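You operate a simulated robot arm through the tools that you are given. There is no shell and no other tool.

Carry out the task below with a simulated robot arm. There is one attempt and no reset: what you move stays moved.

## Task
Fit the bent nozzle, lock it and pump the jug to 250 ml.
Fine: brass socket, spout over the jug; lock it before the green lever goes to PORT; leave the brake on; end with the needle at 0, the pump lever up and both levers at SHUT.

Only the result counts: the job must be done as asked and must still hold three seconds after the hand-in. Knocking over, shifting, dropping, spilling or breaking anything else fails it.

## Robot
A 7-joint arm with a two-finger parallel gripper, fixed in place. Base frame: the origin is on the floor under the middle of its stand, x ahead of it, y to its left, z up. Lengths are in mm, angles in degrees, forces in N, time in s.
With the tool pointing down near the work surface it reaches from about 120 to 600 mm from the base axis. Its first joint turns from -66.0 to 66.0 degrees. Payload 2.4 kg.
Tool frame: the origin (TCP) lies between the finger pads and is the grasp point; the fingertips stand 30 mm ahead of it; z points along the fingers, y is the line along which they close. Largest opening 94 mm; finger width 28, thickness 10; the body of the gripper, 50 by 96 mm, starts 55 mm behind the TCP.
Orientation is that of the tool frame in the base frame, as a unit quaternion [w, x, y, z]. With the fingers straight down and closing along the base's y, the tool's x points along the base's -x, its y along +y and its z along -z.

## Interface
- The arm moves only by the tool nudge_tool. Its arguments are lists of equal length, an entry for each row: "xyz": the shift along the tool's x, y, z in mm, a list of three; "dr": the turn, a rotation vector about the tool's x, y, z in degrees, a list of three; "jaw": the opening in per cent of the stroke, from 0 (shut) to 100 (fully open). In form: {"xyz": [[tx, ty, tz], ...], "dr": [[ax, ay, az], ...], "jaw": [jaw, ...]}. A call has 1 to 20 rows; each row shifts and turns the commanded pose from where the row before left it, along the tool's axes as they then stand. Each row takes 0.2 s and may step no farther than 50 mm and 8.6 degrees from the row before; otherwise, or with a gripper value out of range, the whole call is refused. Where a pose cannot be reached the arm comes as near as it can. A force on the tool above 80 N (or 10 N above the force at the start of the call, whichever is more), or a blocked arm, ends the call early, and 0.2 s more pass. The fingers move at their own pace (about 153 mm/s each) and stop on an object; they squeeze with about 20 N. The grip force told is the motor's: it shows also when the fingers shut on nothing. Time passes only in rows, and 0.2 s behind the last, so rows that do not move let the fingers close. It gives the time, the measured TCP pose, the force on the tool (base axes), the opening and the grip force at its end, in the units of the frame above (readings bear some noise), with the torque about the TCP (base axes, N m) and any sound that the robot's microphone picked up.
- Cameras (640 x 400 px; columns grow to the right, rows downward): "scene" is fixed at [33.1, 475.7, 1446.4]; the picture's right is [-0.72, -0.69, 0.00], its down [-0.48, 0.50, -0.72] and it looks along [0.50, -0.52, -0.69] (base axes); focal length 249 px, centre (320, 200). "wrist" rides on the gripper at [76, 14, -102] in the tool frame; the picture's right is [-0.18, 0.98, 0.00], its down [-0.75, -0.14, -0.64] and it looks along [-0.63, -0.12, 0.77] (tool axes); focal length 243 px, centre (320, 200). There is no depth. A picture from a camera that has moved, and an enlarged one, comes with that camera's place and axes in the base frame and with its lens. The place of the scene camera against the robot may be out by one fixed shift of up to 25 mm in any direction.
- capture(camera): a new picture of that camera. It takes no simulated time.
- enlarge(camera, box): a new picture of the part [left, top, right, bottom] of that camera's present view, enlarged. It takes no simulated time.
- hand_in(): hands the job in; it is judged then, once.

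Nothing tells you positions but the pictures and the camera data. Unless the task says otherwise, let go and move clear before handing in.

The tools are called after "Request:" by a JSON object that holds its "name" and its "arguments". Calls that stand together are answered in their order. nudge_tool: Moves the arm, as the interface text tells. Its arguments: {"type":"object","properties":{"xyz":{"type":"array","items":{"type":"array","items":{"type":"number"}}},"dr":{"type":"array","items":{"type":"array","items":{"type":"number"}}},"jaw":{"type":"array","items":{"type":"number"}}},"required":["xyz","dr","jaw"]} The other tools are called the same way: capture (camera) takes a picture; enlarge (camera, box) takes an enlarged picture of a part of a camera's view; hand_in () hands the job in.

At the start:

```text
clock: 0.0
ee_pos: [409.7, 44.6, 1206.9]
orientation: [0.0, 0.0, 1.0, 0.0]
wrist_force: [0.2, -0.2, -0.5]
moment: [-0.01, -0.04, 0.02]
finger_gap: 93.8
finger_force: 0.1
```

scene: 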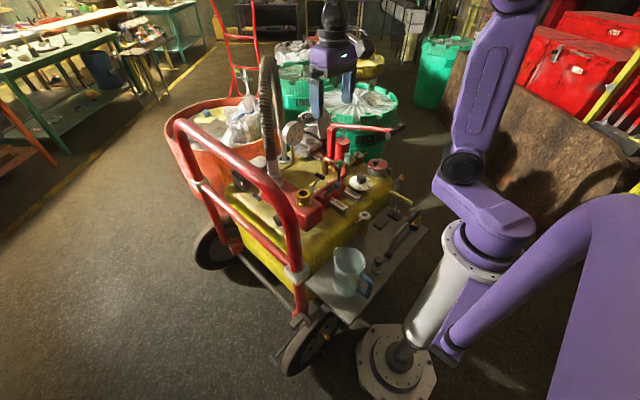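
wrist: 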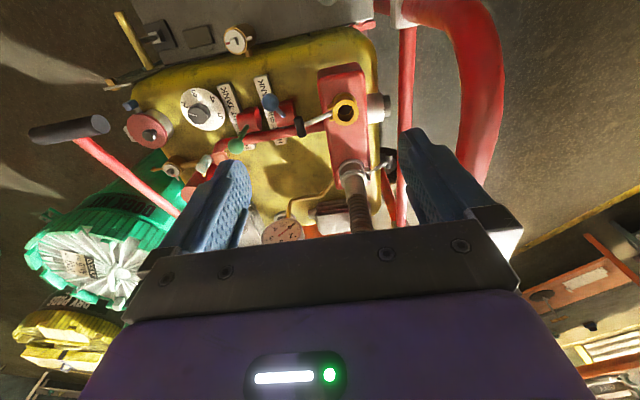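

I see a wheeled yellow tank cart with pump gear, a jug on a side shelf, and the gripper above it all. I will look closer at the cart before moving.

Request:
{"name": "enlarge", "arguments": {"camera": "scene", "box": [220, 100, 440, 240]}}

Request:
{"name": "enlarge", "arguments": {"camera": "scene", "box": [280, 180, 440, 320]}}

Request:
{"name": "enlarge", "arguments": {"camera": "wrist", "box": [100, 10, 400, 210]}}

```text
2.86 times, centred on (330, 170) of scene
camera zoom: at [33.1, 475.7, 1446.4], right [-0.72, -0.69, 0.0], down [-0.48, 0.5, -0.72], along [0.5, -0.52, -0.69], focal length 712 px, centre (291, 286)
```

zoom: 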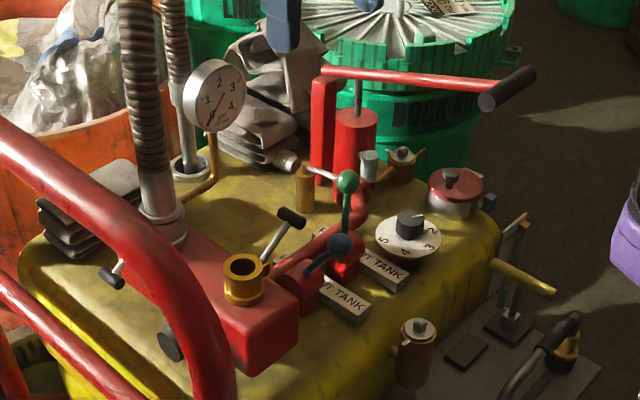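

```text
2.86 times, centred on (360, 250) of scene
camera zoom: at [33.1, 475.7, 1446.4], right [-0.72, -0.69, 0.0], down [-0.48, 0.5, -0.72], along [0.5, -0.52, -0.69], focal length 712 px, centre (206, 57)
```

zoom: 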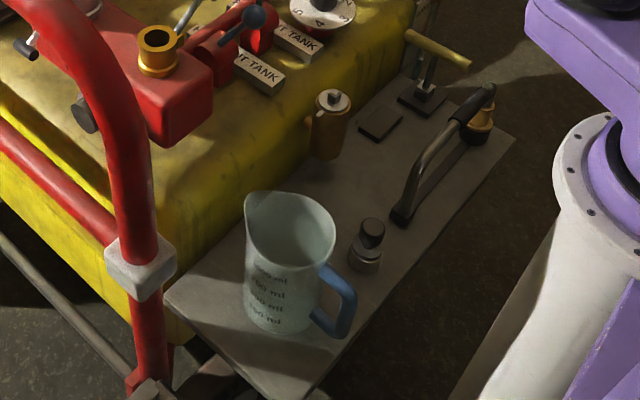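

```text
2.00 times, centred on (250, 110) of wrist
camera zoom: at [333.5, 57.4, 1308.5], right [0.18, 0.98, 0.0], down [0.75, -0.14, 0.64], along [0.63, -0.12, -0.77], focal length 485 px, centre (460, 380)
```

zoom: 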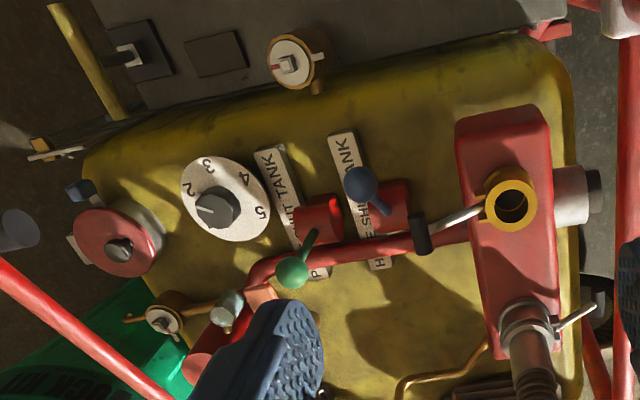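

The wrist view shows the valve block, gauge and socket. The nozzles and the jug stand on the side shelf near the robot, so I'll back the camera off toward the base to see the shelf.

Request:
{"name": "nudge_tool", "arguments": {"xyz": [[45, 0, 0], [45, 0, 0], [45, 0, 0], [45, 0, 0]], "dr": [[0, 0, 0], [0, 0, 0], [0, 0, 0], [0, 0, 0]], "jaw": [100, 100, 100, 100]}}

Request:
{"name": "capture", "arguments": {"camera": "wrist"}}

Request:
{"name": "capture", "arguments": {"camera": "scene"}}

```text
clock: 1.0
ee_pos: [229.1, 45.4, 1208.4]
orientation: [0.001, 0.0, 1.0, 0.001]
wrist_force: [-0.3, -0.2, 0.1]
moment: [0.01, 0.01, 0.02]
finger_gap: 94.0
finger_force: 0.1
```

```text
taken
camera wrist: at [153.3, 57.6, 1310.1], right [0.18, 0.98, 0.0], down [0.75, -0.14, 0.64], along [0.63, -0.12, -0.77], focal length 243 px, centre (320, 200)
```

wrist: 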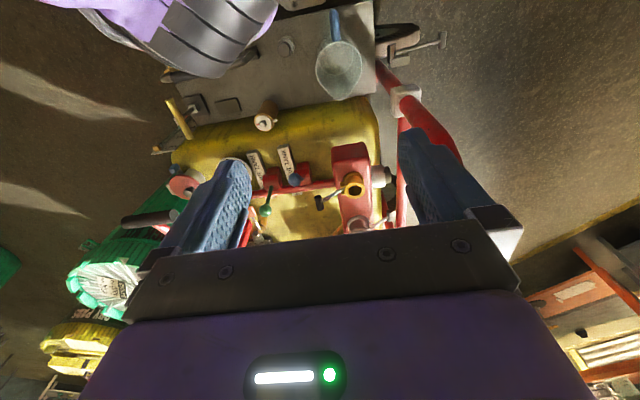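

```text
taken
```

scene: 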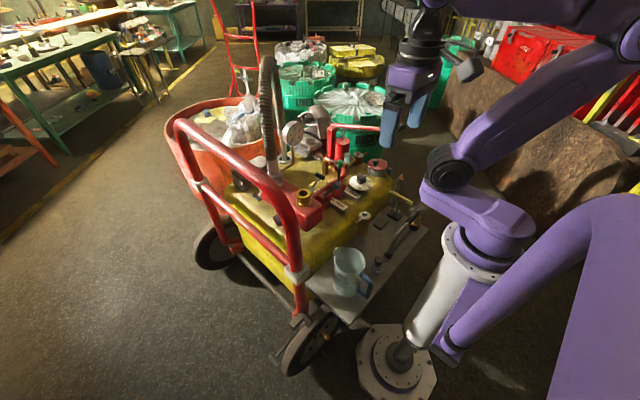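

The shelf with the jug now shows at the top of the wrist view. I'll enlarge several parts to read the fittings.

Request:
{"name": "enlarge", "arguments": {"camera": "wrist", "box": [150, 0, 410, 130]}}

Request:
{"name": "enlarge", "arguments": {"camera": "wrist", "box": [150, 90, 410, 240]}}

Request:
{"name": "enlarge", "arguments": {"camera": "scene", "box": [260, 110, 410, 220]}}

Request:
{"name": "enlarge", "arguments": {"camera": "scene", "box": [320, 160, 430, 240]}}

```text
2.46 times, centred on (280, 65) of wrist
camera zoom: at [153.3, 57.6, 1310.1], right [0.18, 0.98, 0.0], down [0.75, -0.14, 0.64], along [0.63, -0.12, -0.77], focal length 597 px, centre (418, 532)
```

zoom: 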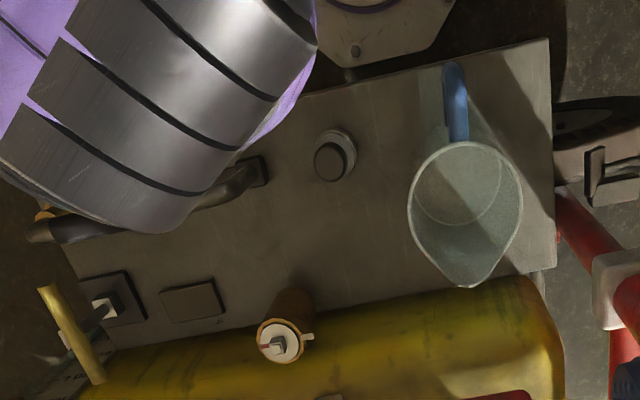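

```text
2.46 times, centred on (280, 165) of wrist
camera zoom: at [153.3, 57.6, 1310.1], right [0.18, 0.98, 0.0], down [0.75, -0.14, 0.64], along [0.63, -0.12, -0.77], focal length 597 px, centre (418, 286)
```

zoom: 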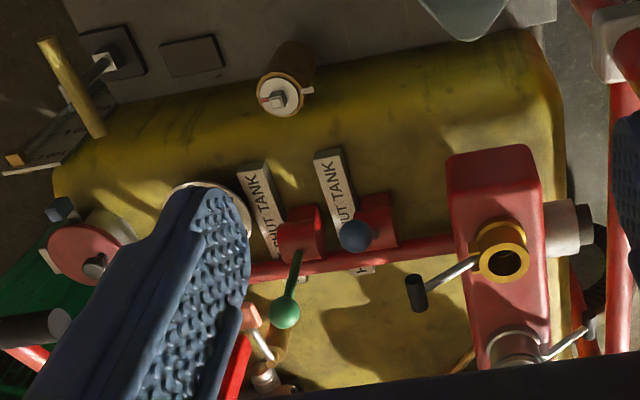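

```text
3.64 times, centred on (335, 165) of scene
camera zoom: at [33.2, 475.7, 1446.4], right [-0.72, -0.69, 0.0], down [-0.48, 0.5, -0.72], along [0.5, -0.52, -0.69], focal length 906 px, centre (266, 327)
```

zoom: 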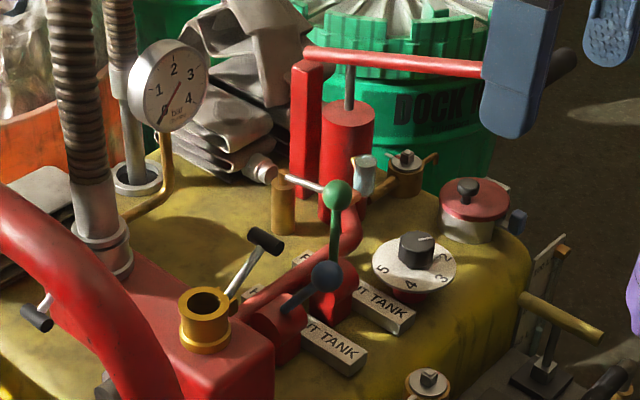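

```text
5.00 times, centred on (375, 200) of scene
camera zoom: at [33.2, 475.7, 1446.4], right [-0.72, -0.69, 0.0], down [-0.48, 0.5, -0.72], along [0.5, -0.52, -0.69], focal length 1246 px, centre (45, 200)
```

zoom: 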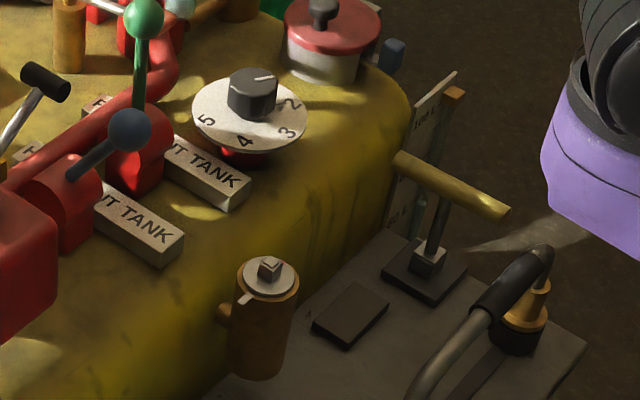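

The valve levers, gauge (bar), dial and labels are readable; the nozzle is hidden by the arm from here. I'll turn the tool 90° about the vertical to look along the shelf toward the nozzle.

Request:
{"name": "nudge_tool", "arguments": {"xyz": [[0, 0, 0], [0, 0, 0], [0, 0, 0], [0, 0, 0], [0, 0, 0], [0, 0, 0], [0, 0, 0], [0, 0, 0], [0, 0, 0], [0, 0, 0], [0, 0, 0], [0, 40, 0], [0, 40, 0], [0, 0, 40]], "dr": [[0, 0, 8.2], [0, 0, 8.2], [0, 0, 8.2], [0, 0, 8.2], [0, 0, 8.2], [0, 0, 8.2], [0, 0, 8.2], [0, 0, 8.2], [0, 0, 8.2], [0, 0, 8.2], [0, 0, 8], [0, 0, 0], [0, 0, 0], [0, 0, 0]], "jaw": [100, 100, 100, 100, 100, 100, 100, 100, 100, 100, 100, 100, 100, 100]}}

Request:
{"name": "capture", "arguments": {"camera": "wrist"}}

Request:
{"name": "capture", "arguments": {"camera": "scene"}}

```text
clock: 4.0
ee_pos: [310.2, 44.5, 1163.8]
orientation: [0.0, 0.707, 0.707, 0.0]
wrist_force: [-0.4, 0.1, -0.7]
moment: [0.03, -0.01, -0.01]
finger_gap: 93.9
finger_force: 0.0
```

```text
taken
camera wrist: at [323.3, 118.7, 1265.2], right [0.98, -0.18, 0.0], down [-0.14, -0.75, 0.64], along [-0.12, -0.63, -0.77], focal length 243 px, centre (320, 200)
```

wrist: 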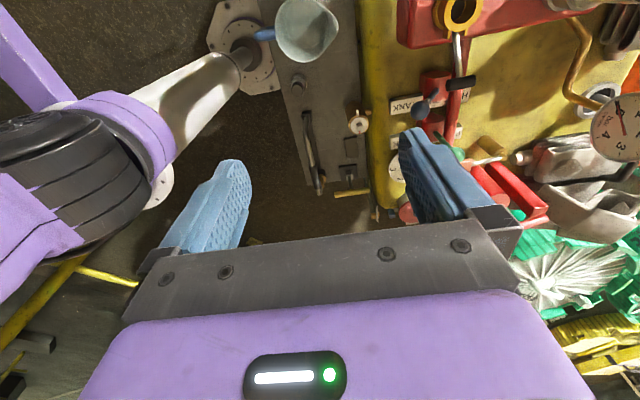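

```text
taken
```

scene: 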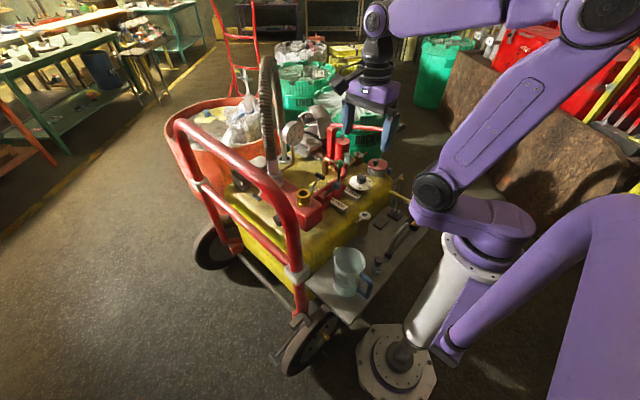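

Now the whole shelf and the nozzle are visible from above. I'll enlarge the shelf area, the nozzle and the manifold.

Request:
{"name": "enlarge", "arguments": {"camera": "wrist", "box": [260, 90, 420, 210]}}

Request:
{"name": "enlarge", "arguments": {"camera": "wrist", "box": [250, 0, 410, 110]}}

Request:
{"name": "enlarge", "arguments": {"camera": "wrist", "box": [380, 0, 520, 110]}}

Request:
{"name": "enlarge", "arguments": {"camera": "wrist", "box": [400, 80, 640, 220]}}

```text
3.33 times, centred on (340, 150) of wrist
camera zoom: at [323.3, 118.7, 1265.2], right [0.98, -0.18, 0.0], down [-0.14, -0.75, 0.64], along [-0.12, -0.63, -0.77], focal length 809 px, centre (253, 367)
```

zoom: 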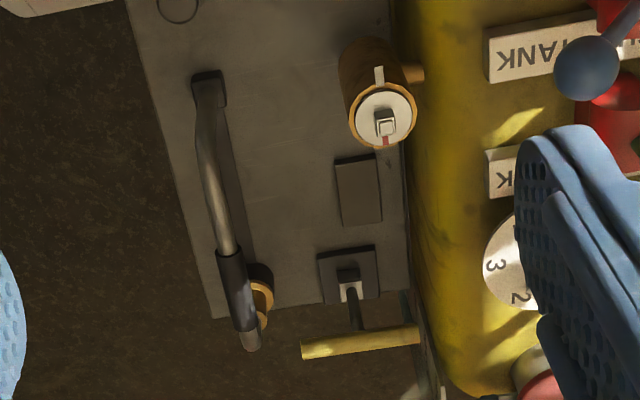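

```text
3.64 times, centred on (330, 55) of wrist
camera zoom: at [323.3, 118.7, 1265.2], right [0.98, -0.18, 0.0], down [-0.14, -0.75, 0.64], along [-0.12, -0.63, -0.77], focal length 882 px, centre (284, 727)
```

zoom: 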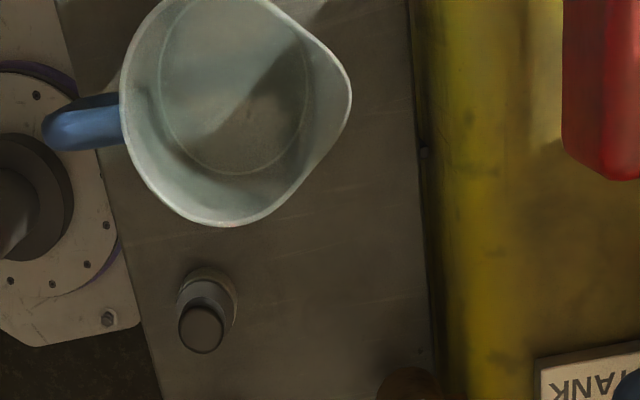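

```text
3.64 times, centred on (450, 55) of wrist
camera zoom: at [323.3, 118.7, 1265.2], right [0.98, -0.18, 0.0], down [-0.14, -0.75, 0.64], along [-0.12, -0.63, -0.77], focal length 882 px, centre (-153, 727)
```

zoom: 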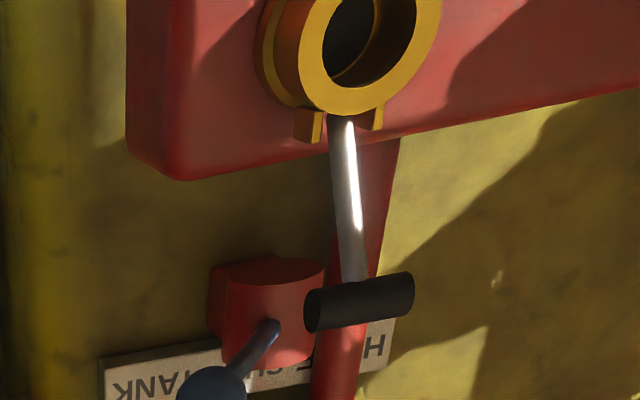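

```text
2.67 times, centred on (520, 150) of wrist
camera zoom: at [323.3, 118.7, 1265.2], right [0.98, -0.18, 0.0], down [-0.14, -0.75, 0.64], along [-0.12, -0.63, -0.77], focal length 647 px, centre (-213, 333)
```

zoom: 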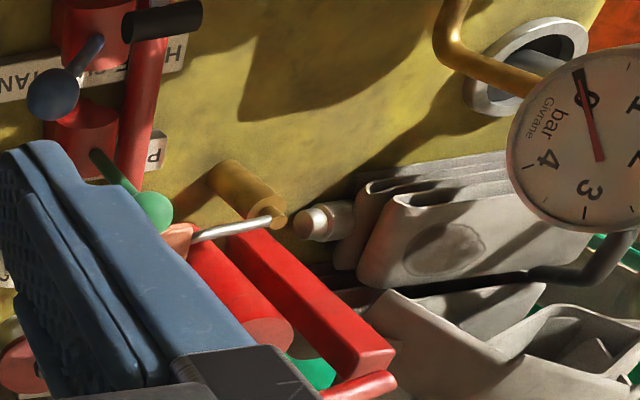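

The bent nozzle stands on the shelf with its brass end toward −y. I'll bring the wrist camera lower and nearer to measure it.

Request:
{"name": "nudge_tool", "arguments": {"xyz": [[-25, -12, 33], [-25, -12, 33], [-25, -12, 33], [-25, -12, 33], [-25, -12, 33]], "dr": [[0, 0, 0], [0, 0, 0], [0, 0, 0], [0, 0, 0], [0, 0, 0]], "jaw": [100, 100, 100, 100, 100]}}

Request:
{"name": "capture", "arguments": {"camera": "wrist"}}

Request:
{"name": "capture", "arguments": {"camera": "scene"}}

```text
clock: 5.2
ee_pos: [249.7, -82.5, 999.0]
orientation: [0.0, 0.707, 0.707, 0.001]
wrist_force: [-0.3, -0.6, 0.0]
moment: [0.02, -0.03, 0.0]
finger_gap: 94.1
finger_force: 0.1
```

```text
taken
camera wrist: at [263.3, -9.1, 1102.2], right [0.98, -0.18, 0.0], down [-0.14, -0.75, 0.64], along [-0.12, -0.63, -0.77], focal length 243 px, centre (320, 200)
```

wrist: 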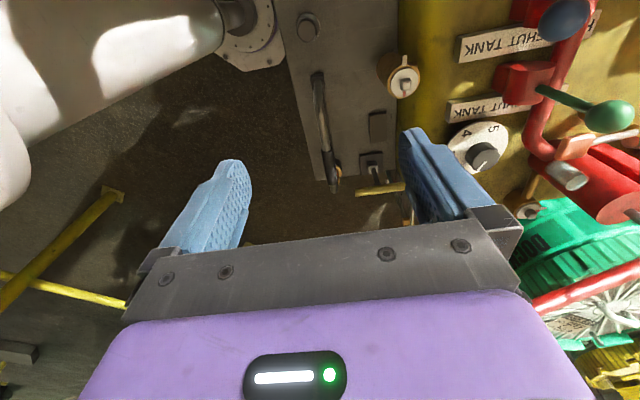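

```text
taken
```

scene: 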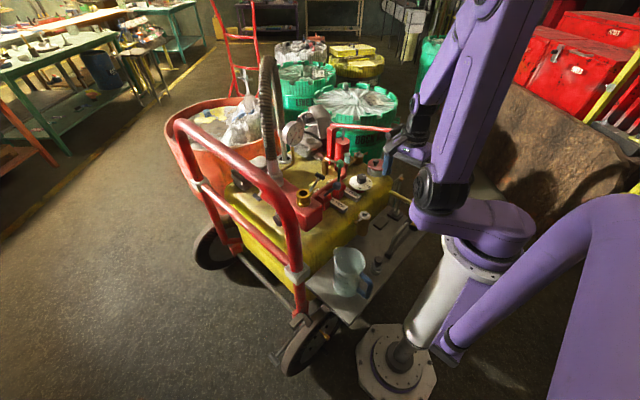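

The nozzle is in view left of centre. I'll enlarge it and the pump area for precise points.

Request:
{"name": "enlarge", "arguments": {"camera": "wrist", "box": [270, 50, 410, 200]}}

Request:
{"name": "enlarge", "arguments": {"camera": "wrist", "box": [440, 0, 640, 130]}}

Request:
{"name": "enlarge", "arguments": {"camera": "wrist", "box": [440, 100, 640, 340]}}

Request:
{"name": "enlarge", "arguments": {"camera": "scene", "box": [320, 110, 440, 190]}}

```text
2.67 times, centred on (340, 125) of wrist
camera zoom: at [263.3, -9.1, 1102.2], right [0.98, -0.18, 0.0], down [-0.14, -0.75, 0.64], along [-0.12, -0.63, -0.77], focal length 647 px, centre (267, 400)
```

zoom: 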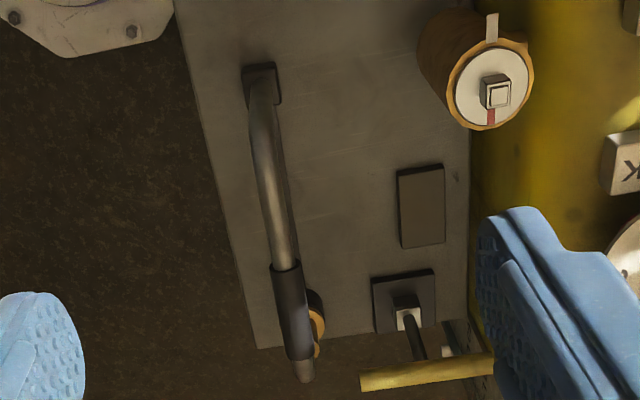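

```text
3.08 times, centred on (540, 65) of wrist
camera zoom: at [263.3, -9.1, 1102.2], right [0.98, -0.18, 0.0], down [-0.14, -0.75, 0.64], along [-0.12, -0.63, -0.77], focal length 746 px, centre (-357, 615)
```

zoom: 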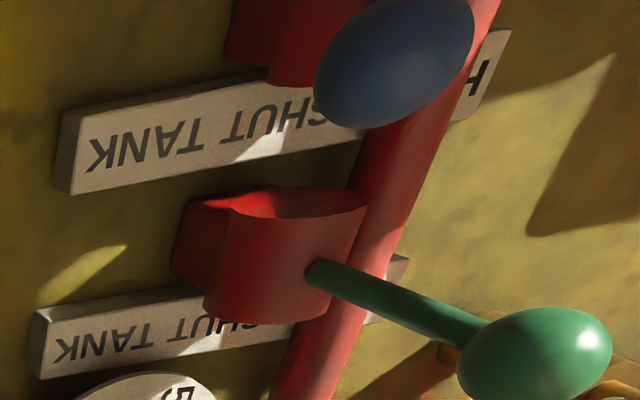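

```text
1.67 times, centred on (540, 220) of wrist
camera zoom: at [263.3, -9.1, 1102.2], right [0.98, -0.18, 0.0], down [-0.14, -0.75, 0.64], along [-0.12, -0.63, -0.77], focal length 404 px, centre (-47, 167)
```

zoom: 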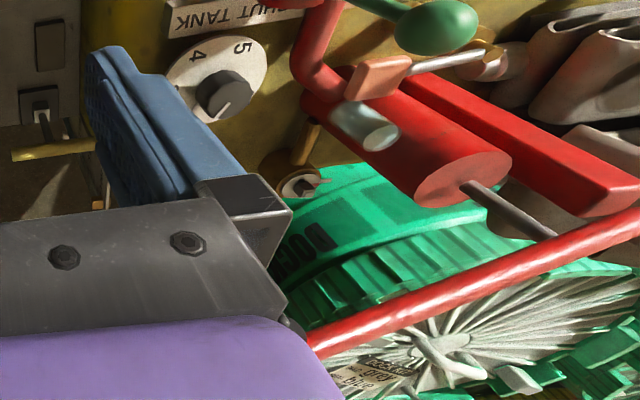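

```text
5.00 times, centred on (380, 150) of scene
camera zoom: at [33.1, 475.8, 1446.4], right [-0.72, -0.69, 0.0], down [-0.48, 0.5, -0.72], along [0.5, -0.52, -0.69], focal length 1246 px, centre (20, 450)
```

zoom: 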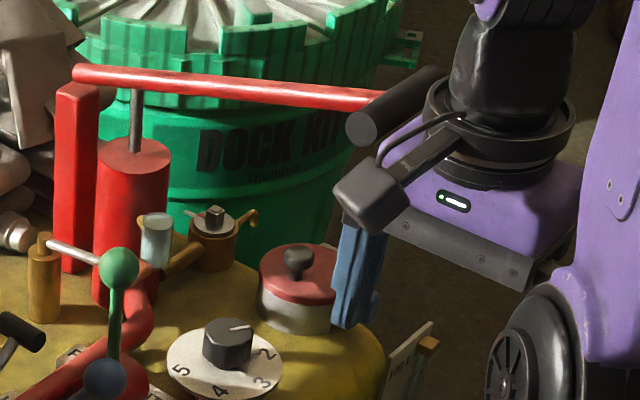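

The shelf top comes out near z≈560, with the nozzle from about (235,−138) (tip) to (235,−380) (brass end). I'll move nearer for a close look at the nozzle and its holder.

Request:
{"name": "nudge_tool", "arguments": {"xyz": [[-24, -3, 36], [-24, -3, 36], [-24, -3, 36], [-24, -3, 36], [-24, -3, 36]], "dr": [[0, 0, 0], [0, 0, 0], [0, 0, 0], [0, 0, 0], [0, 0, 0]], "jaw": [100, 100, 100, 100, 100]}}

Request:
{"name": "capture", "arguments": {"camera": "wrist"}}

Request:
{"name": "enlarge", "arguments": {"camera": "wrist", "box": [240, 40, 400, 230]}}

Request:
{"name": "enlarge", "arguments": {"camera": "scene", "box": [350, 170, 450, 290]}}

```text
clock: 6.4
ee_pos: [236.0, -201.4, 817.6]
orientation: [0.0, 0.706, 0.708, 0.0]
wrist_force: [-0.2, 0.4, 0.2]
moment: [0.07, 0.03, 0.02]
finger_gap: 93.9
finger_force: 0.1
```

```text
taken
camera wrist: at [251.0, -126.3, 919.7], right [0.98, -0.18, 0.0], down [-0.14, -0.75, 0.64], along [-0.12, -0.63, -0.77], focal length 243 px, centre (320, 200)
```

wrist: 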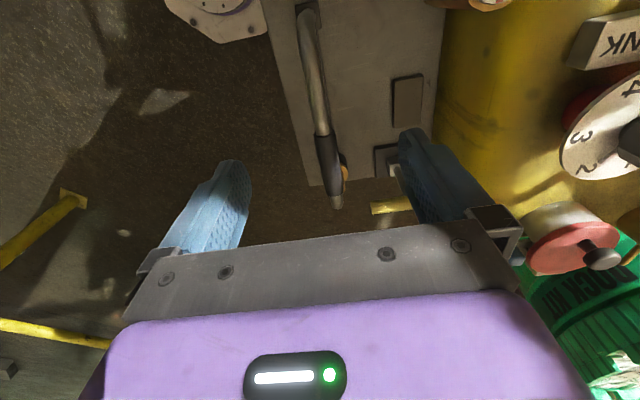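

```text
2.11 times, centred on (320, 135) of wrist
camera zoom: at [251.0, -126.3, 919.7], right [0.98, -0.18, 0.0], down [-0.14, -0.75, 0.64], along [-0.12, -0.63, -0.77], focal length 511 px, centre (320, 337)
```

zoom: 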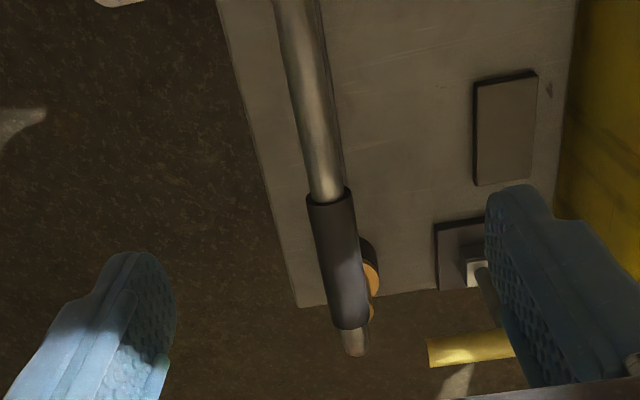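

```text
3.33 times, centred on (400, 230) of scene
camera zoom: at [33.1, 475.8, 1446.4], right [-0.72, -0.69, 0.0], down [-0.48, 0.5, -0.72], along [0.5, -0.52, -0.69], focal length 831 px, centre (53, 100)
```

zoom: 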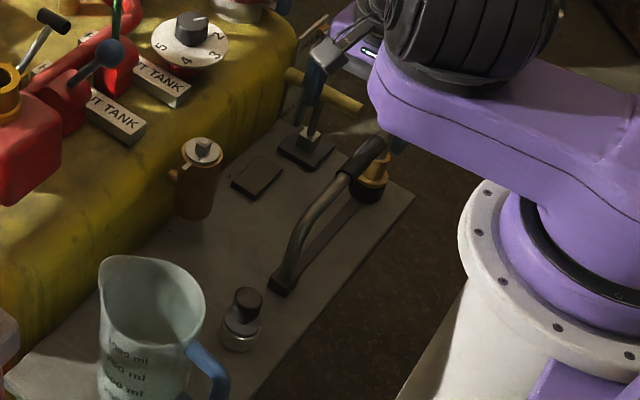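

I can now tell the nozzle is an arch: brass plug down in a black holder at the far end, tip resting on the shelf. I'll zoom harder from the scene camera to see its profile and the socket/lock.

Request:
{"name": "enlarge", "arguments": {"camera": "scene", "box": [376, 205, 426, 262]}}

Request:
{"name": "enlarge", "arguments": {"camera": "scene", "box": [285, 165, 345, 215]}}

Request:
{"name": "enlarge", "arguments": {"camera": "scene", "box": [322, 240, 382, 305]}}

Request:
{"name": "enlarge", "arguments": {"camera": "scene", "box": [316, 140, 366, 200]}}

Request:
{"name": "enlarge", "arguments": {"camera": "scene", "box": [370, 180, 430, 230]}}

Request:
{"name": "enlarge", "arguments": {"camera": "scene", "box": [270, 110, 310, 150]}}

```text
7.02 times, centred on (401, 234) of scene
camera zoom: at [33.1, 475.8, 1446.4], right [-0.72, -0.69, 0.0], down [-0.48, 0.5, -0.72], along [0.5, -0.52, -0.69], focal length 1749 px, centre (-248, -35)
```

zoom: 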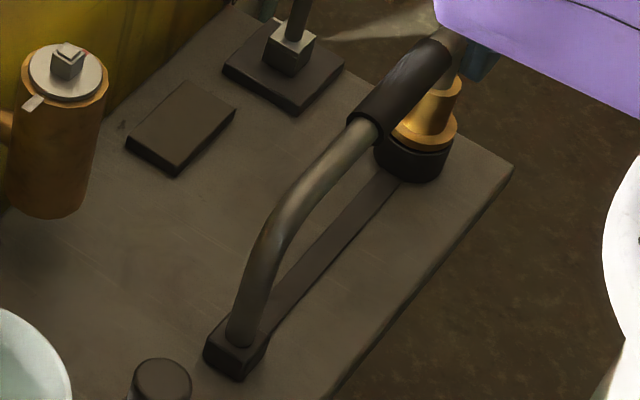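

```text
8.00 times, centred on (315, 190) of scene
camera zoom: at [33.1, 475.8, 1446.4], right [-0.72, -0.69, 0.0], down [-0.48, 0.5, -0.72], along [0.5, -0.52, -0.69], focal length 1993 px, centre (360, 280)
```

zoom: 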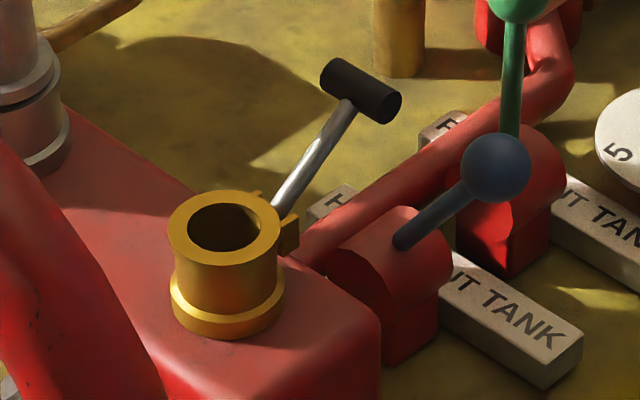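

```text
6.15 times, centred on (352, 272) of scene
camera zoom: at [33.1, 475.8, 1446.4], right [-0.72, -0.69, 0.0], down [-0.48, 0.5, -0.72], along [0.5, -0.52, -0.69], focal length 1533 px, centre (123, -246)
```

zoom: 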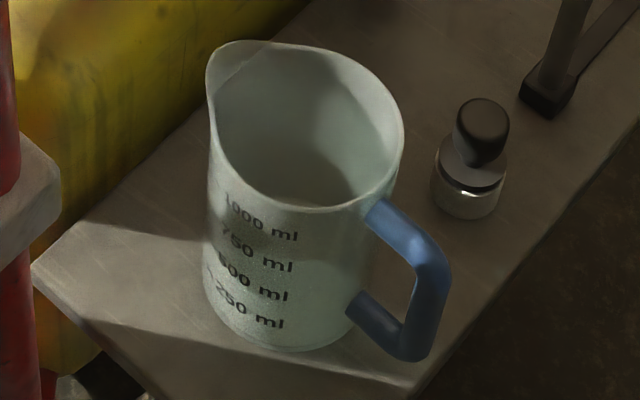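

```text
6.67 times, centred on (341, 170) of scene
camera zoom: at [33.1, 475.8, 1446.4], right [-0.72, -0.69, 0.0], down [-0.48, 0.5, -0.72], along [0.5, -0.52, -0.69], focal length 1661 px, centre (180, 400)
```

zoom: 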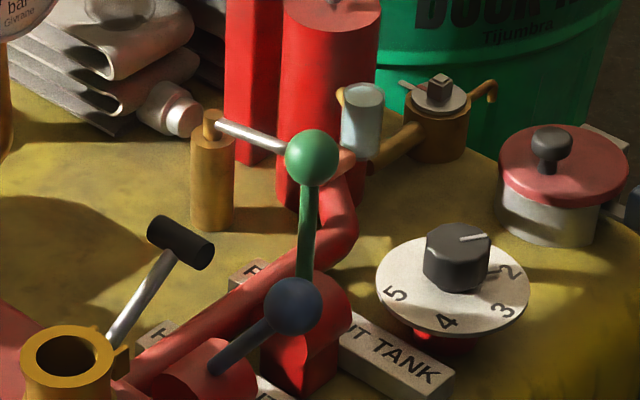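

```text
8.00 times, centred on (400, 205) of scene
camera zoom: at [33.1, 475.8, 1446.4], right [-0.72, -0.69, 0.0], down [-0.48, 0.5, -0.72], along [0.5, -0.52, -0.69], focal length 1993 px, centre (-320, 160)
```

zoom: 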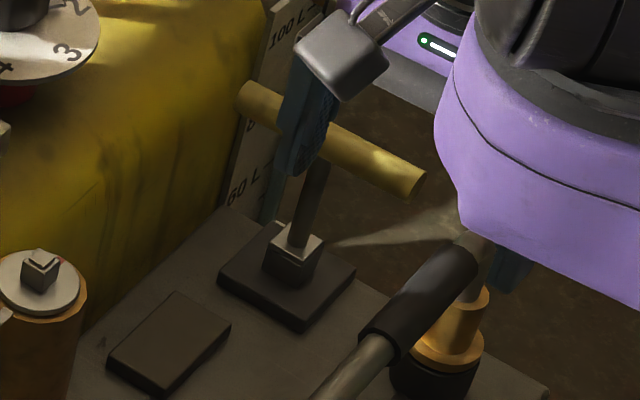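

```text
10.00 times, centred on (290, 130) of scene
camera zoom: at [33.1, 475.8, 1446.4], right [-0.72, -0.69, 0.0], down [-0.48, 0.5, -0.72], along [0.5, -0.52, -0.69], focal length 2492 px, centre (620, 900)
```

zoom: 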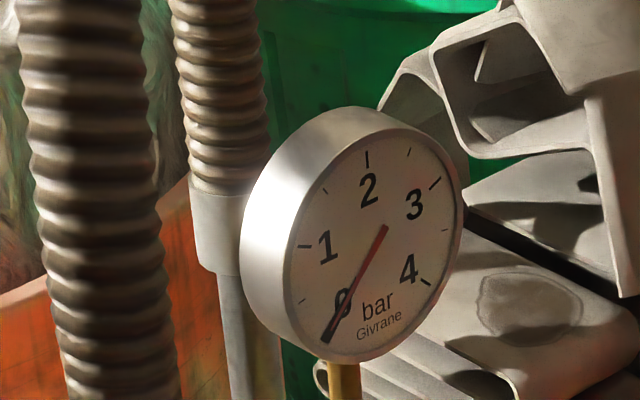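

The nozzle's plug stands in a black cup and its tip in a block; the blue lever leans toward TANK while green stands upright (SHUT). I'll look closely at the hose coupling's lever as a reference for the locked state, plus the cart brake.

Request:
{"name": "enlarge", "arguments": {"camera": "scene", "box": [240, 160, 300, 215]}}

Request:
{"name": "enlarge", "arguments": {"camera": "scene", "box": [260, 250, 360, 390]}}

Request:
{"name": "enlarge", "arguments": {"camera": "scene", "box": [320, 110, 420, 180]}}

```text
7.27 times, centred on (270, 188) of scene
camera zoom: at [33.1, 475.8, 1446.4], right [-0.72, -0.69, 0.0], down [-0.48, 0.5, -0.72], along [0.5, -0.52, -0.69], focal length 1812 px, centre (684, 291)
```

zoom: 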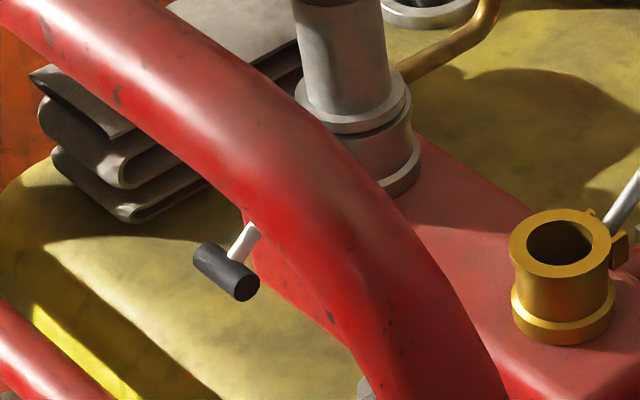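

```text
2.86 times, centred on (310, 320) of scene
camera zoom: at [33.1, 475.8, 1446.4], right [-0.72, -0.69, 0.0], down [-0.48, 0.5, -0.72], along [0.5, -0.52, -0.69], focal length 712 px, centre (349, -143)
```

zoom: 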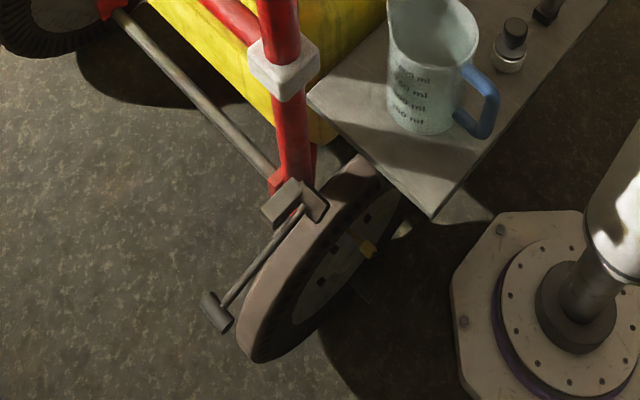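

```text
5.71 times, centred on (370, 145) of scene
camera zoom: at [33.1, 475.8, 1446.4], right [-0.72, -0.69, 0.0], down [-0.48, 0.5, -0.72], along [0.5, -0.52, -0.69], focal length 1424 px, centre (34, 514)
```

zoom: 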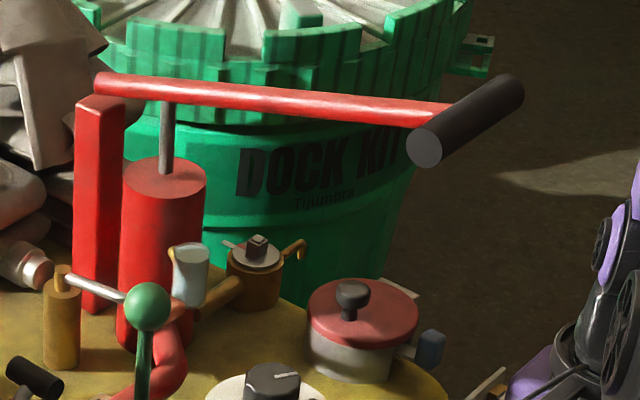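

The wheel brake pedal is at the lower left wheel, far from the work. I'll take a view from nearly straight above the nozzle's brass end to fix its y and height.

Request:
{"name": "nudge_tool", "arguments": {"xyz": [[-39, 1, -8], [-39, 1, -8], [-39, 1, -8], [-39, 1, -8]], "dr": [[0, 0, 0], [0, 0, 0], [0, 0, 0], [0, 0, 0]], "jaw": [100, 100, 100, 100]}}

Request:
{"name": "enlarge", "arguments": {"camera": "wrist", "box": [240, 0, 400, 130]}}

Request:
{"name": "enlarge", "arguments": {"camera": "scene", "box": [340, 80, 480, 260]}}

```text
clock: 7.4
ee_pos: [240.0, -356.6, 853.3]
orientation: [-0.002, 0.706, 0.708, 0.001]
wrist_force: [-0.2, -0.2, 0.6]
moment: [0.02, -0.01, 0.0]
finger_gap: 93.9
finger_force: 0.1
```

```text
3.08 times, centred on (320, 65) of wrist
camera zoom: at [253.1, -282.0, 955.2], right [0.98, -0.18, 0.0], down [-0.14, -0.75, 0.64], along [-0.12, -0.63, -0.77], focal length 746 px, centre (320, 615)
```

zoom: 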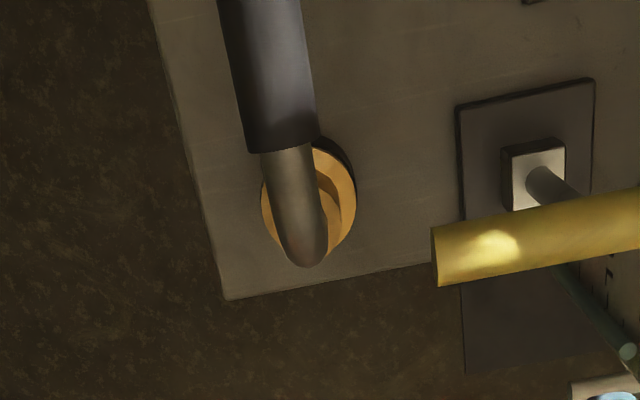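

```text
2.22 times, centred on (410, 170) of scene
camera zoom: at [33.1, 475.8, 1446.4], right [-0.72, -0.69, 0.0], down [-0.48, 0.5, -0.72], along [0.5, -0.52, -0.69], focal length 554 px, centre (120, 267)
```

zoom: 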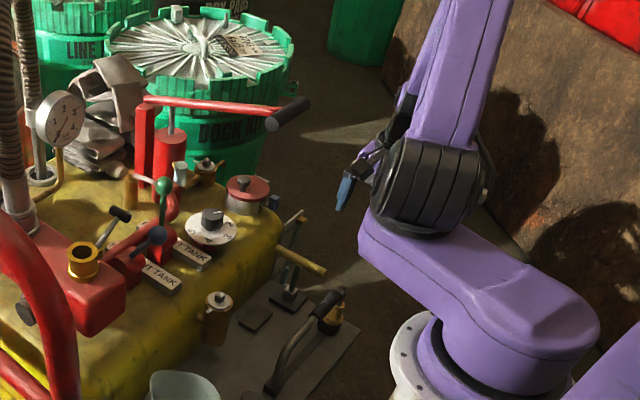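

The nozzle is now measured: sleeve horizontal at about z≈683 from y≈−233 to −317, plug axis about (236,−349), tip at y≈−145. Next I'll survey the socket, levers and jug from above before touching anything.

Request:
{"name": "nudge_tool", "arguments": {"xyz": [[0, 0, -46], [0, 0, -46], [0, 0, -46], [0, 0, -46], [0, 0, -46], [49, 0, 0], [49, 0, 0], [49, 0, 0], [49, 0, 0], [49, 0, 0], [49, 0, 0], [49, 0, 0], [49, 0, 0], [0, 45, 0], [0, 45, 0], [0, 45, 0], [0, 45, 0], [0, 45, 0]], "dr": [[0, 0, 0], [0, 0, 0], [0, 0, 0], [0, 0, 0], [0, 0, 0], [0, 0, 0], [0, 0, 0], [0, 0, 0], [0, 0, 0], [0, 0, 0], [0, 0, 0], [0, 0, 0], [0, 0, 0], [0, 0, 0], [0, 0, 0], [0, 0, 0], [0, 0, 0], [0, 0, 0]], "jaw": [100, 100, 100, 100, 100, 100, 100, 100, 100, 100, 100, 100, 100, 100, 100, 100, 100, 100]}}

Request:
{"name": "capture", "arguments": {"camera": "wrist"}}

Request:
{"name": "capture", "arguments": {"camera": "scene"}}

```text
clock: 11.2
ee_pos: [468.1, 32.7, 1085.5]
orientation: [-0.001, 0.707, 0.707, 0.001]
wrist_force: [0.0, -0.4, -0.2]
moment: [0.04, -0.01, 0.0]
finger_gap: 94.1
finger_force: 0.0
```

```text
taken
camera wrist: at [481.9, 106.8, 1187.5], right [0.98, -0.18, 0.0], down [-0.14, -0.75, 0.64], along [-0.12, -0.63, -0.77], focal length 243 px, centre (320, 200)
```

wrist: 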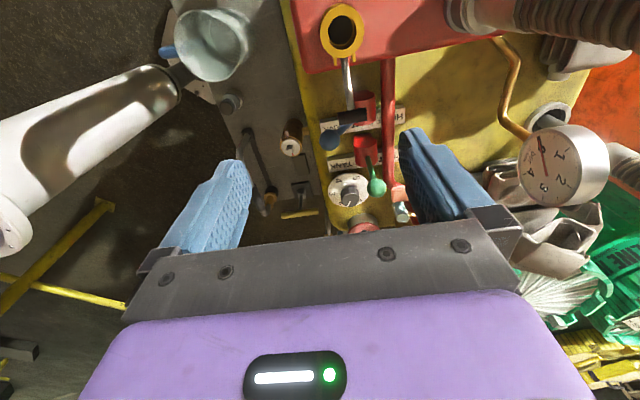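

```text
taken
```

scene: 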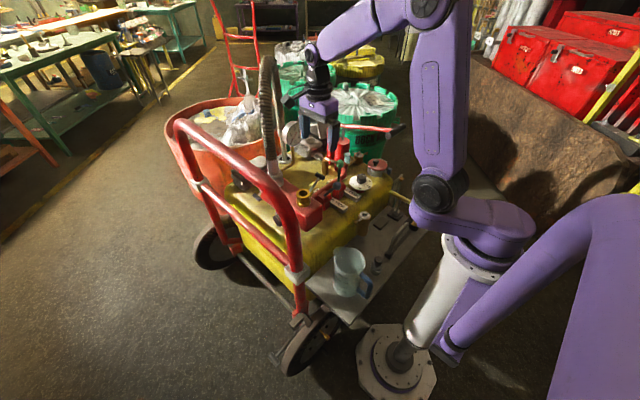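

This view shows the socket, lock lever, valves, dial, gauge and jug together. I'll enlarge each part.

Request:
{"name": "enlarge", "arguments": {"camera": "wrist", "box": [300, 0, 420, 90]}}

Request:
{"name": "enlarge", "arguments": {"camera": "wrist", "box": [310, 80, 420, 200]}}

Request:
{"name": "enlarge", "arguments": {"camera": "wrist", "box": [150, 0, 270, 120]}}

Request:
{"name": "enlarge", "arguments": {"camera": "scene", "box": [270, 70, 350, 170]}}

Request:
{"name": "enlarge", "arguments": {"camera": "scene", "box": [330, 120, 420, 190]}}

```text
4.44 times, centred on (360, 45) of wrist
camera zoom: at [481.9, 106.8, 1187.5], right [0.98, -0.18, 0.0], down [-0.14, -0.75, 0.64], along [-0.12, -0.63, -0.77], focal length 1078 px, centre (142, 889)
```

zoom: 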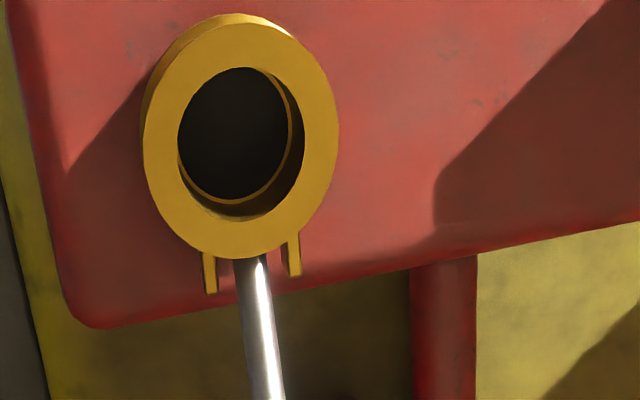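

```text
3.33 times, centred on (365, 140) of wrist
camera zoom: at [481.9, 106.8, 1187.5], right [0.98, -0.18, 0.0], down [-0.14, -0.75, 0.64], along [-0.12, -0.63, -0.77], focal length 809 px, centre (170, 400)
```

zoom: 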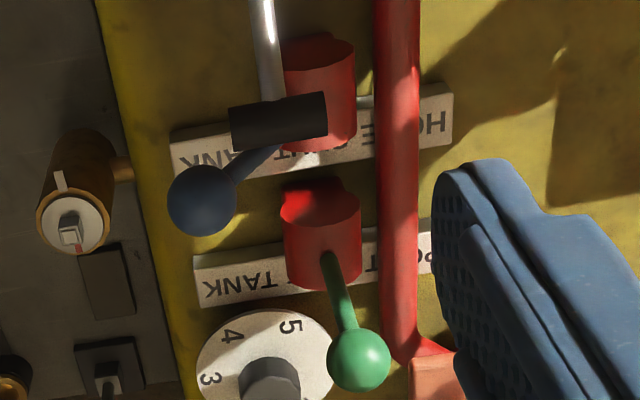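

```text
3.33 times, centred on (210, 60) of wrist
camera zoom: at [481.9, 106.8, 1187.5], right [0.98, -0.18, 0.0], down [-0.14, -0.75, 0.64], along [-0.12, -0.63, -0.77], focal length 809 px, centre (687, 667)
```

zoom: 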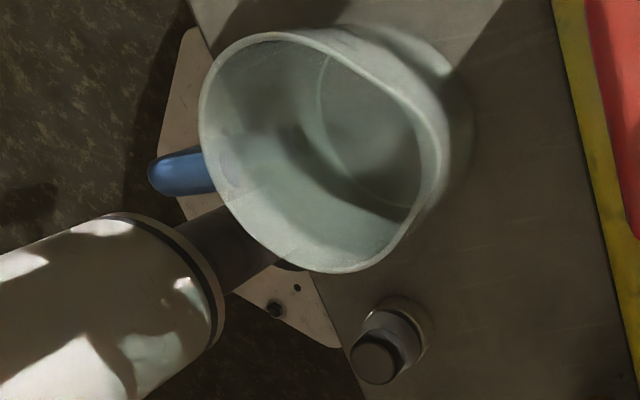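

```text
4.00 times, centred on (310, 120) of scene
camera zoom: at [33.1, 475.8, 1446.4], right [-0.72, -0.69, 0.0], down [-0.48, 0.5, -0.72], along [0.5, -0.52, -0.69], focal length 997 px, centre (360, 520)
```

zoom: 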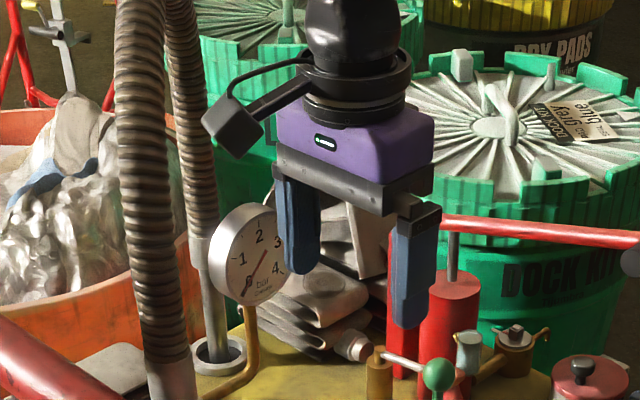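

```text
5.71 times, centred on (375, 155) of scene
camera zoom: at [33.1, 475.8, 1446.4], right [-0.72, -0.69, 0.0], down [-0.48, 0.5, -0.72], along [0.5, -0.52, -0.69], focal length 1424 px, centre (6, 457)
```

zoom: 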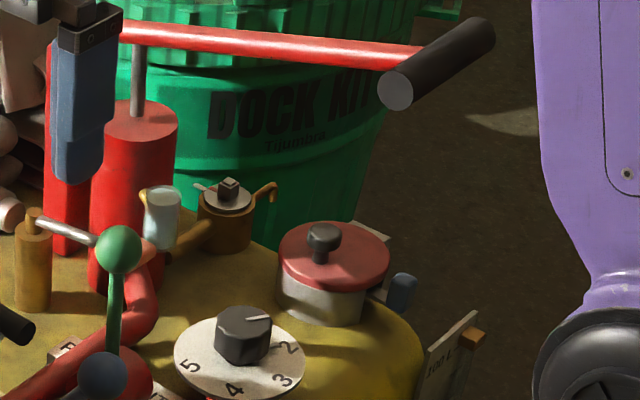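

Cart parts line up with the base axes: socket top about (501,74,858), lock handle (502,−11,889), blue ball (466,−60,845) at TANK, green ball (531,−149,864) upright, pump grip about (413,−318,972). I'll refine the nozzle from this other viewpoint too.

Request:
{"name": "enlarge", "arguments": {"camera": "wrist", "box": [230, 110, 310, 220]}}

Request:
{"name": "enlarge", "arguments": {"camera": "scene", "box": [384, 205, 424, 255]}}

```text
3.64 times, centred on (270, 165) of wrist
camera zoom: at [481.9, 106.8, 1187.5], right [0.98, -0.18, 0.0], down [-0.14, -0.75, 0.64], along [-0.12, -0.63, -0.77], focal length 882 px, centre (502, 327)
```

zoom: 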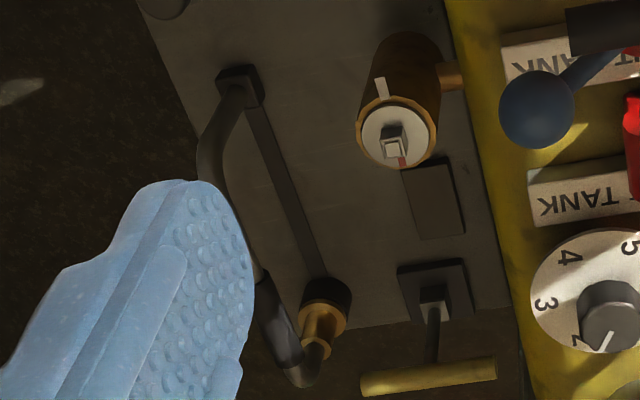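

```text
8.00 times, centred on (404, 230) of scene
camera zoom: at [33.1, 475.8, 1446.4], right [-0.72, -0.69, 0.0], down [-0.48, 0.5, -0.72], along [0.5, -0.52, -0.69], focal length 1993 px, centre (-352, -40)
```

zoom: 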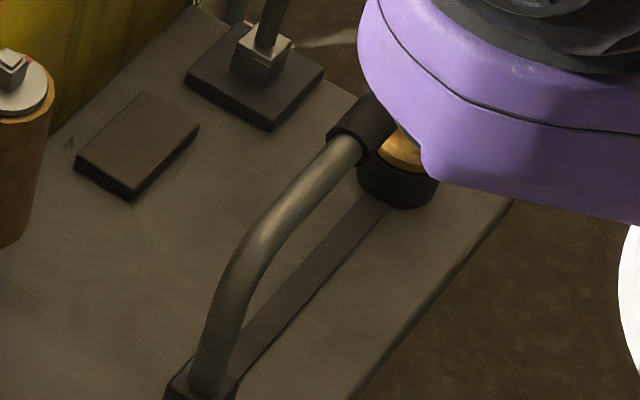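

The nozzle's sleeve centre is about (235,−290,658) sloping ~19°, plug axis at y≈−351, so its reach (~205 mm) fits from the socket to the jug centre at about (281,79). I'll go above the sleeve now.

Request:
{"name": "nudge_tool", "arguments": {"xyz": [[0, -46.5, 0], [0, -46.5, 0], [0, -46.5, 0], [0, -46.5, 0], [0, -46.5, 0], [-47.5, 0, 0], [-47.5, 0, 0], [-47.5, 0, 0], [-47.5, 0, 0], [-47.5, 0, 0], [-47.5, 0, 0], [-47.5, 0, 0], [0, 0, 45], [0, 0, 45], [0, 0, 45], [0, 0, 45], [0, 0, 45], [0, 0, 45], [0, 0, 45], [0, 0, 35]], "dr": [[0, 0, 0], [0, 0, 0], [0, 0, 0], [0, 0, 0], [0, 0, 0], [0, 0, 0], [0, 0, 0], [0, 0, 0], [0, 0, 0], [0, 0, 0], [0, 0, 0], [0, 0, 0], [0, 0, 0], [0, 0, 0], [0, 0, 0], [0, 0, 0], [0, 0, 0], [0, 0, 0], [0, 0, 0], [0, 0, 0]], "jaw": [100, 100, 100, 100, 100, 100, 100, 100, 100, 100, 100, 100, 100, 100, 100, 90, 80, 70, 65, 65]}}

Request:
{"name": "capture", "arguments": {"camera": "wrist"}}

Request:
{"name": "enlarge", "arguments": {"camera": "scene", "box": [350, 160, 450, 270]}}

```text
clock: 15.4
ee_pos: [233.8, -299.2, 733.7]
orientation: [0.001, 0.707, 0.707, -0.001]
wrist_force: [-0.4, -0.2, 0.3]
moment: [0.02, 0.01, 0.01]
finger_gap: 61.1
finger_force: 0.0
```

```text
taken
camera wrist: at [247.9, -224.8, 835.8], right [0.98, -0.18, 0.0], down [-0.14, -0.75, 0.64], along [-0.12, -0.63, -0.77], focal length 243 px, centre (320, 200)
```

wrist: 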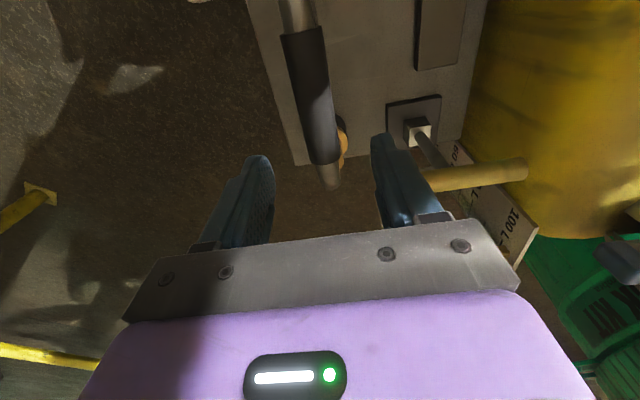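

```text
3.64 times, centred on (400, 215) of scene
camera zoom: at [33.1, 475.8, 1446.4], right [-0.72, -0.69, 0.0], down [-0.48, 0.5, -0.72], along [0.5, -0.52, -0.69], focal length 906 px, centre (29, 146)
```

zoom: 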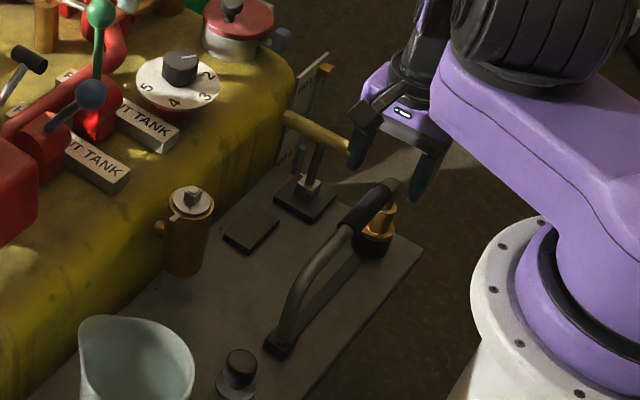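

The sleeve turns out horizontal with its top at z≈680, and the gripper is centred over it. I'll lower the TCP to about z=664 with the jaws open, then check.

Request:
{"name": "nudge_tool", "arguments": {"xyz": [[0, 1.3, 23], [0, 0, 23], [0, 0, 23], [0, 0, 0]], "dr": [[0, 0, 0], [0, 0, 0], [0, 0, 0], [0, 0, 0]], "jaw": [65, 65, 65, 65]}}

Request:
{"name": "capture", "arguments": {"camera": "wrist"}}

Request:
{"name": "enlarge", "arguments": {"camera": "scene", "box": [365, 185, 435, 255]}}

```text
clock: 16.4
ee_pos: [234.2, -299.2, 663.2]
orientation: [0.0, 0.707, 0.707, 0.0]
wrist_force: [-0.3, 0.2, 0.3]
moment: [0.03, -0.02, -0.01]
finger_gap: 61.1
finger_force: 0.0
```

```text
taken
camera wrist: at [247.9, -225.1, 765.9], right [0.98, -0.18, 0.0], down [-0.14, -0.75, 0.64], along [-0.12, -0.63, -0.77], focal length 243 px, centre (320, 200)
```

wrist: 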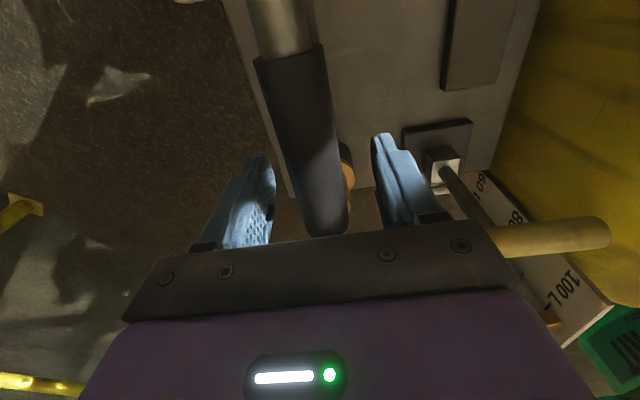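

```text
5.71 times, centred on (400, 220) of scene
camera zoom: at [33.1, 475.7, 1446.4], right [-0.72, -0.69, 0.0], down [-0.48, 0.5, -0.72], along [0.5, -0.52, -0.69], focal length 1424 px, centre (-137, 86)
```

zoom: 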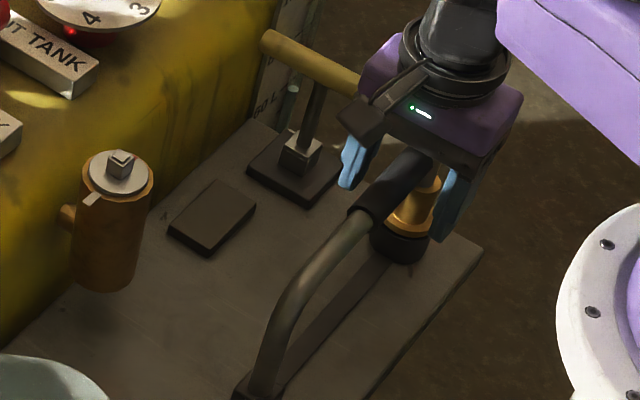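

The sleeve sits between the fingers and no force is felt. I'll close the jaws.

Request:
{"name": "nudge_tool", "arguments": {"xyz": [[0, 0, 0], [0, 0, 0], [0, 0, 0], [0, 0, 0]], "dr": [[0, 0, 0], [0, 0, 0], [0, 0, 0], [0, 0, 0]], "jaw": [40, 20, 10, 10]}}

Request:
{"name": "capture", "arguments": {"camera": "wrist"}}

```text
clock: 17.4
ee_pos: [233.1, -300.0, 664.3]
orientation: [-0.001, 0.707, 0.708, 0.001]
wrist_force: [0.6, -0.1, 0.2]
moment: [-0.02, -0.02, 0.02]
finger_gap: 28.3
finger_force: 20.0
```

```text
taken
camera wrist: at [247.9, -225.1, 766.1], right [0.98, -0.18, 0.0], down [-0.14, -0.75, 0.64], along [-0.12, -0.63, -0.77], focal length 243 px, centre (320, 200)
```

wrist: 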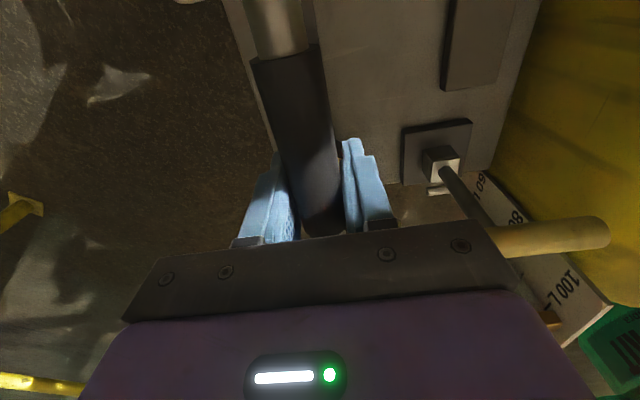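

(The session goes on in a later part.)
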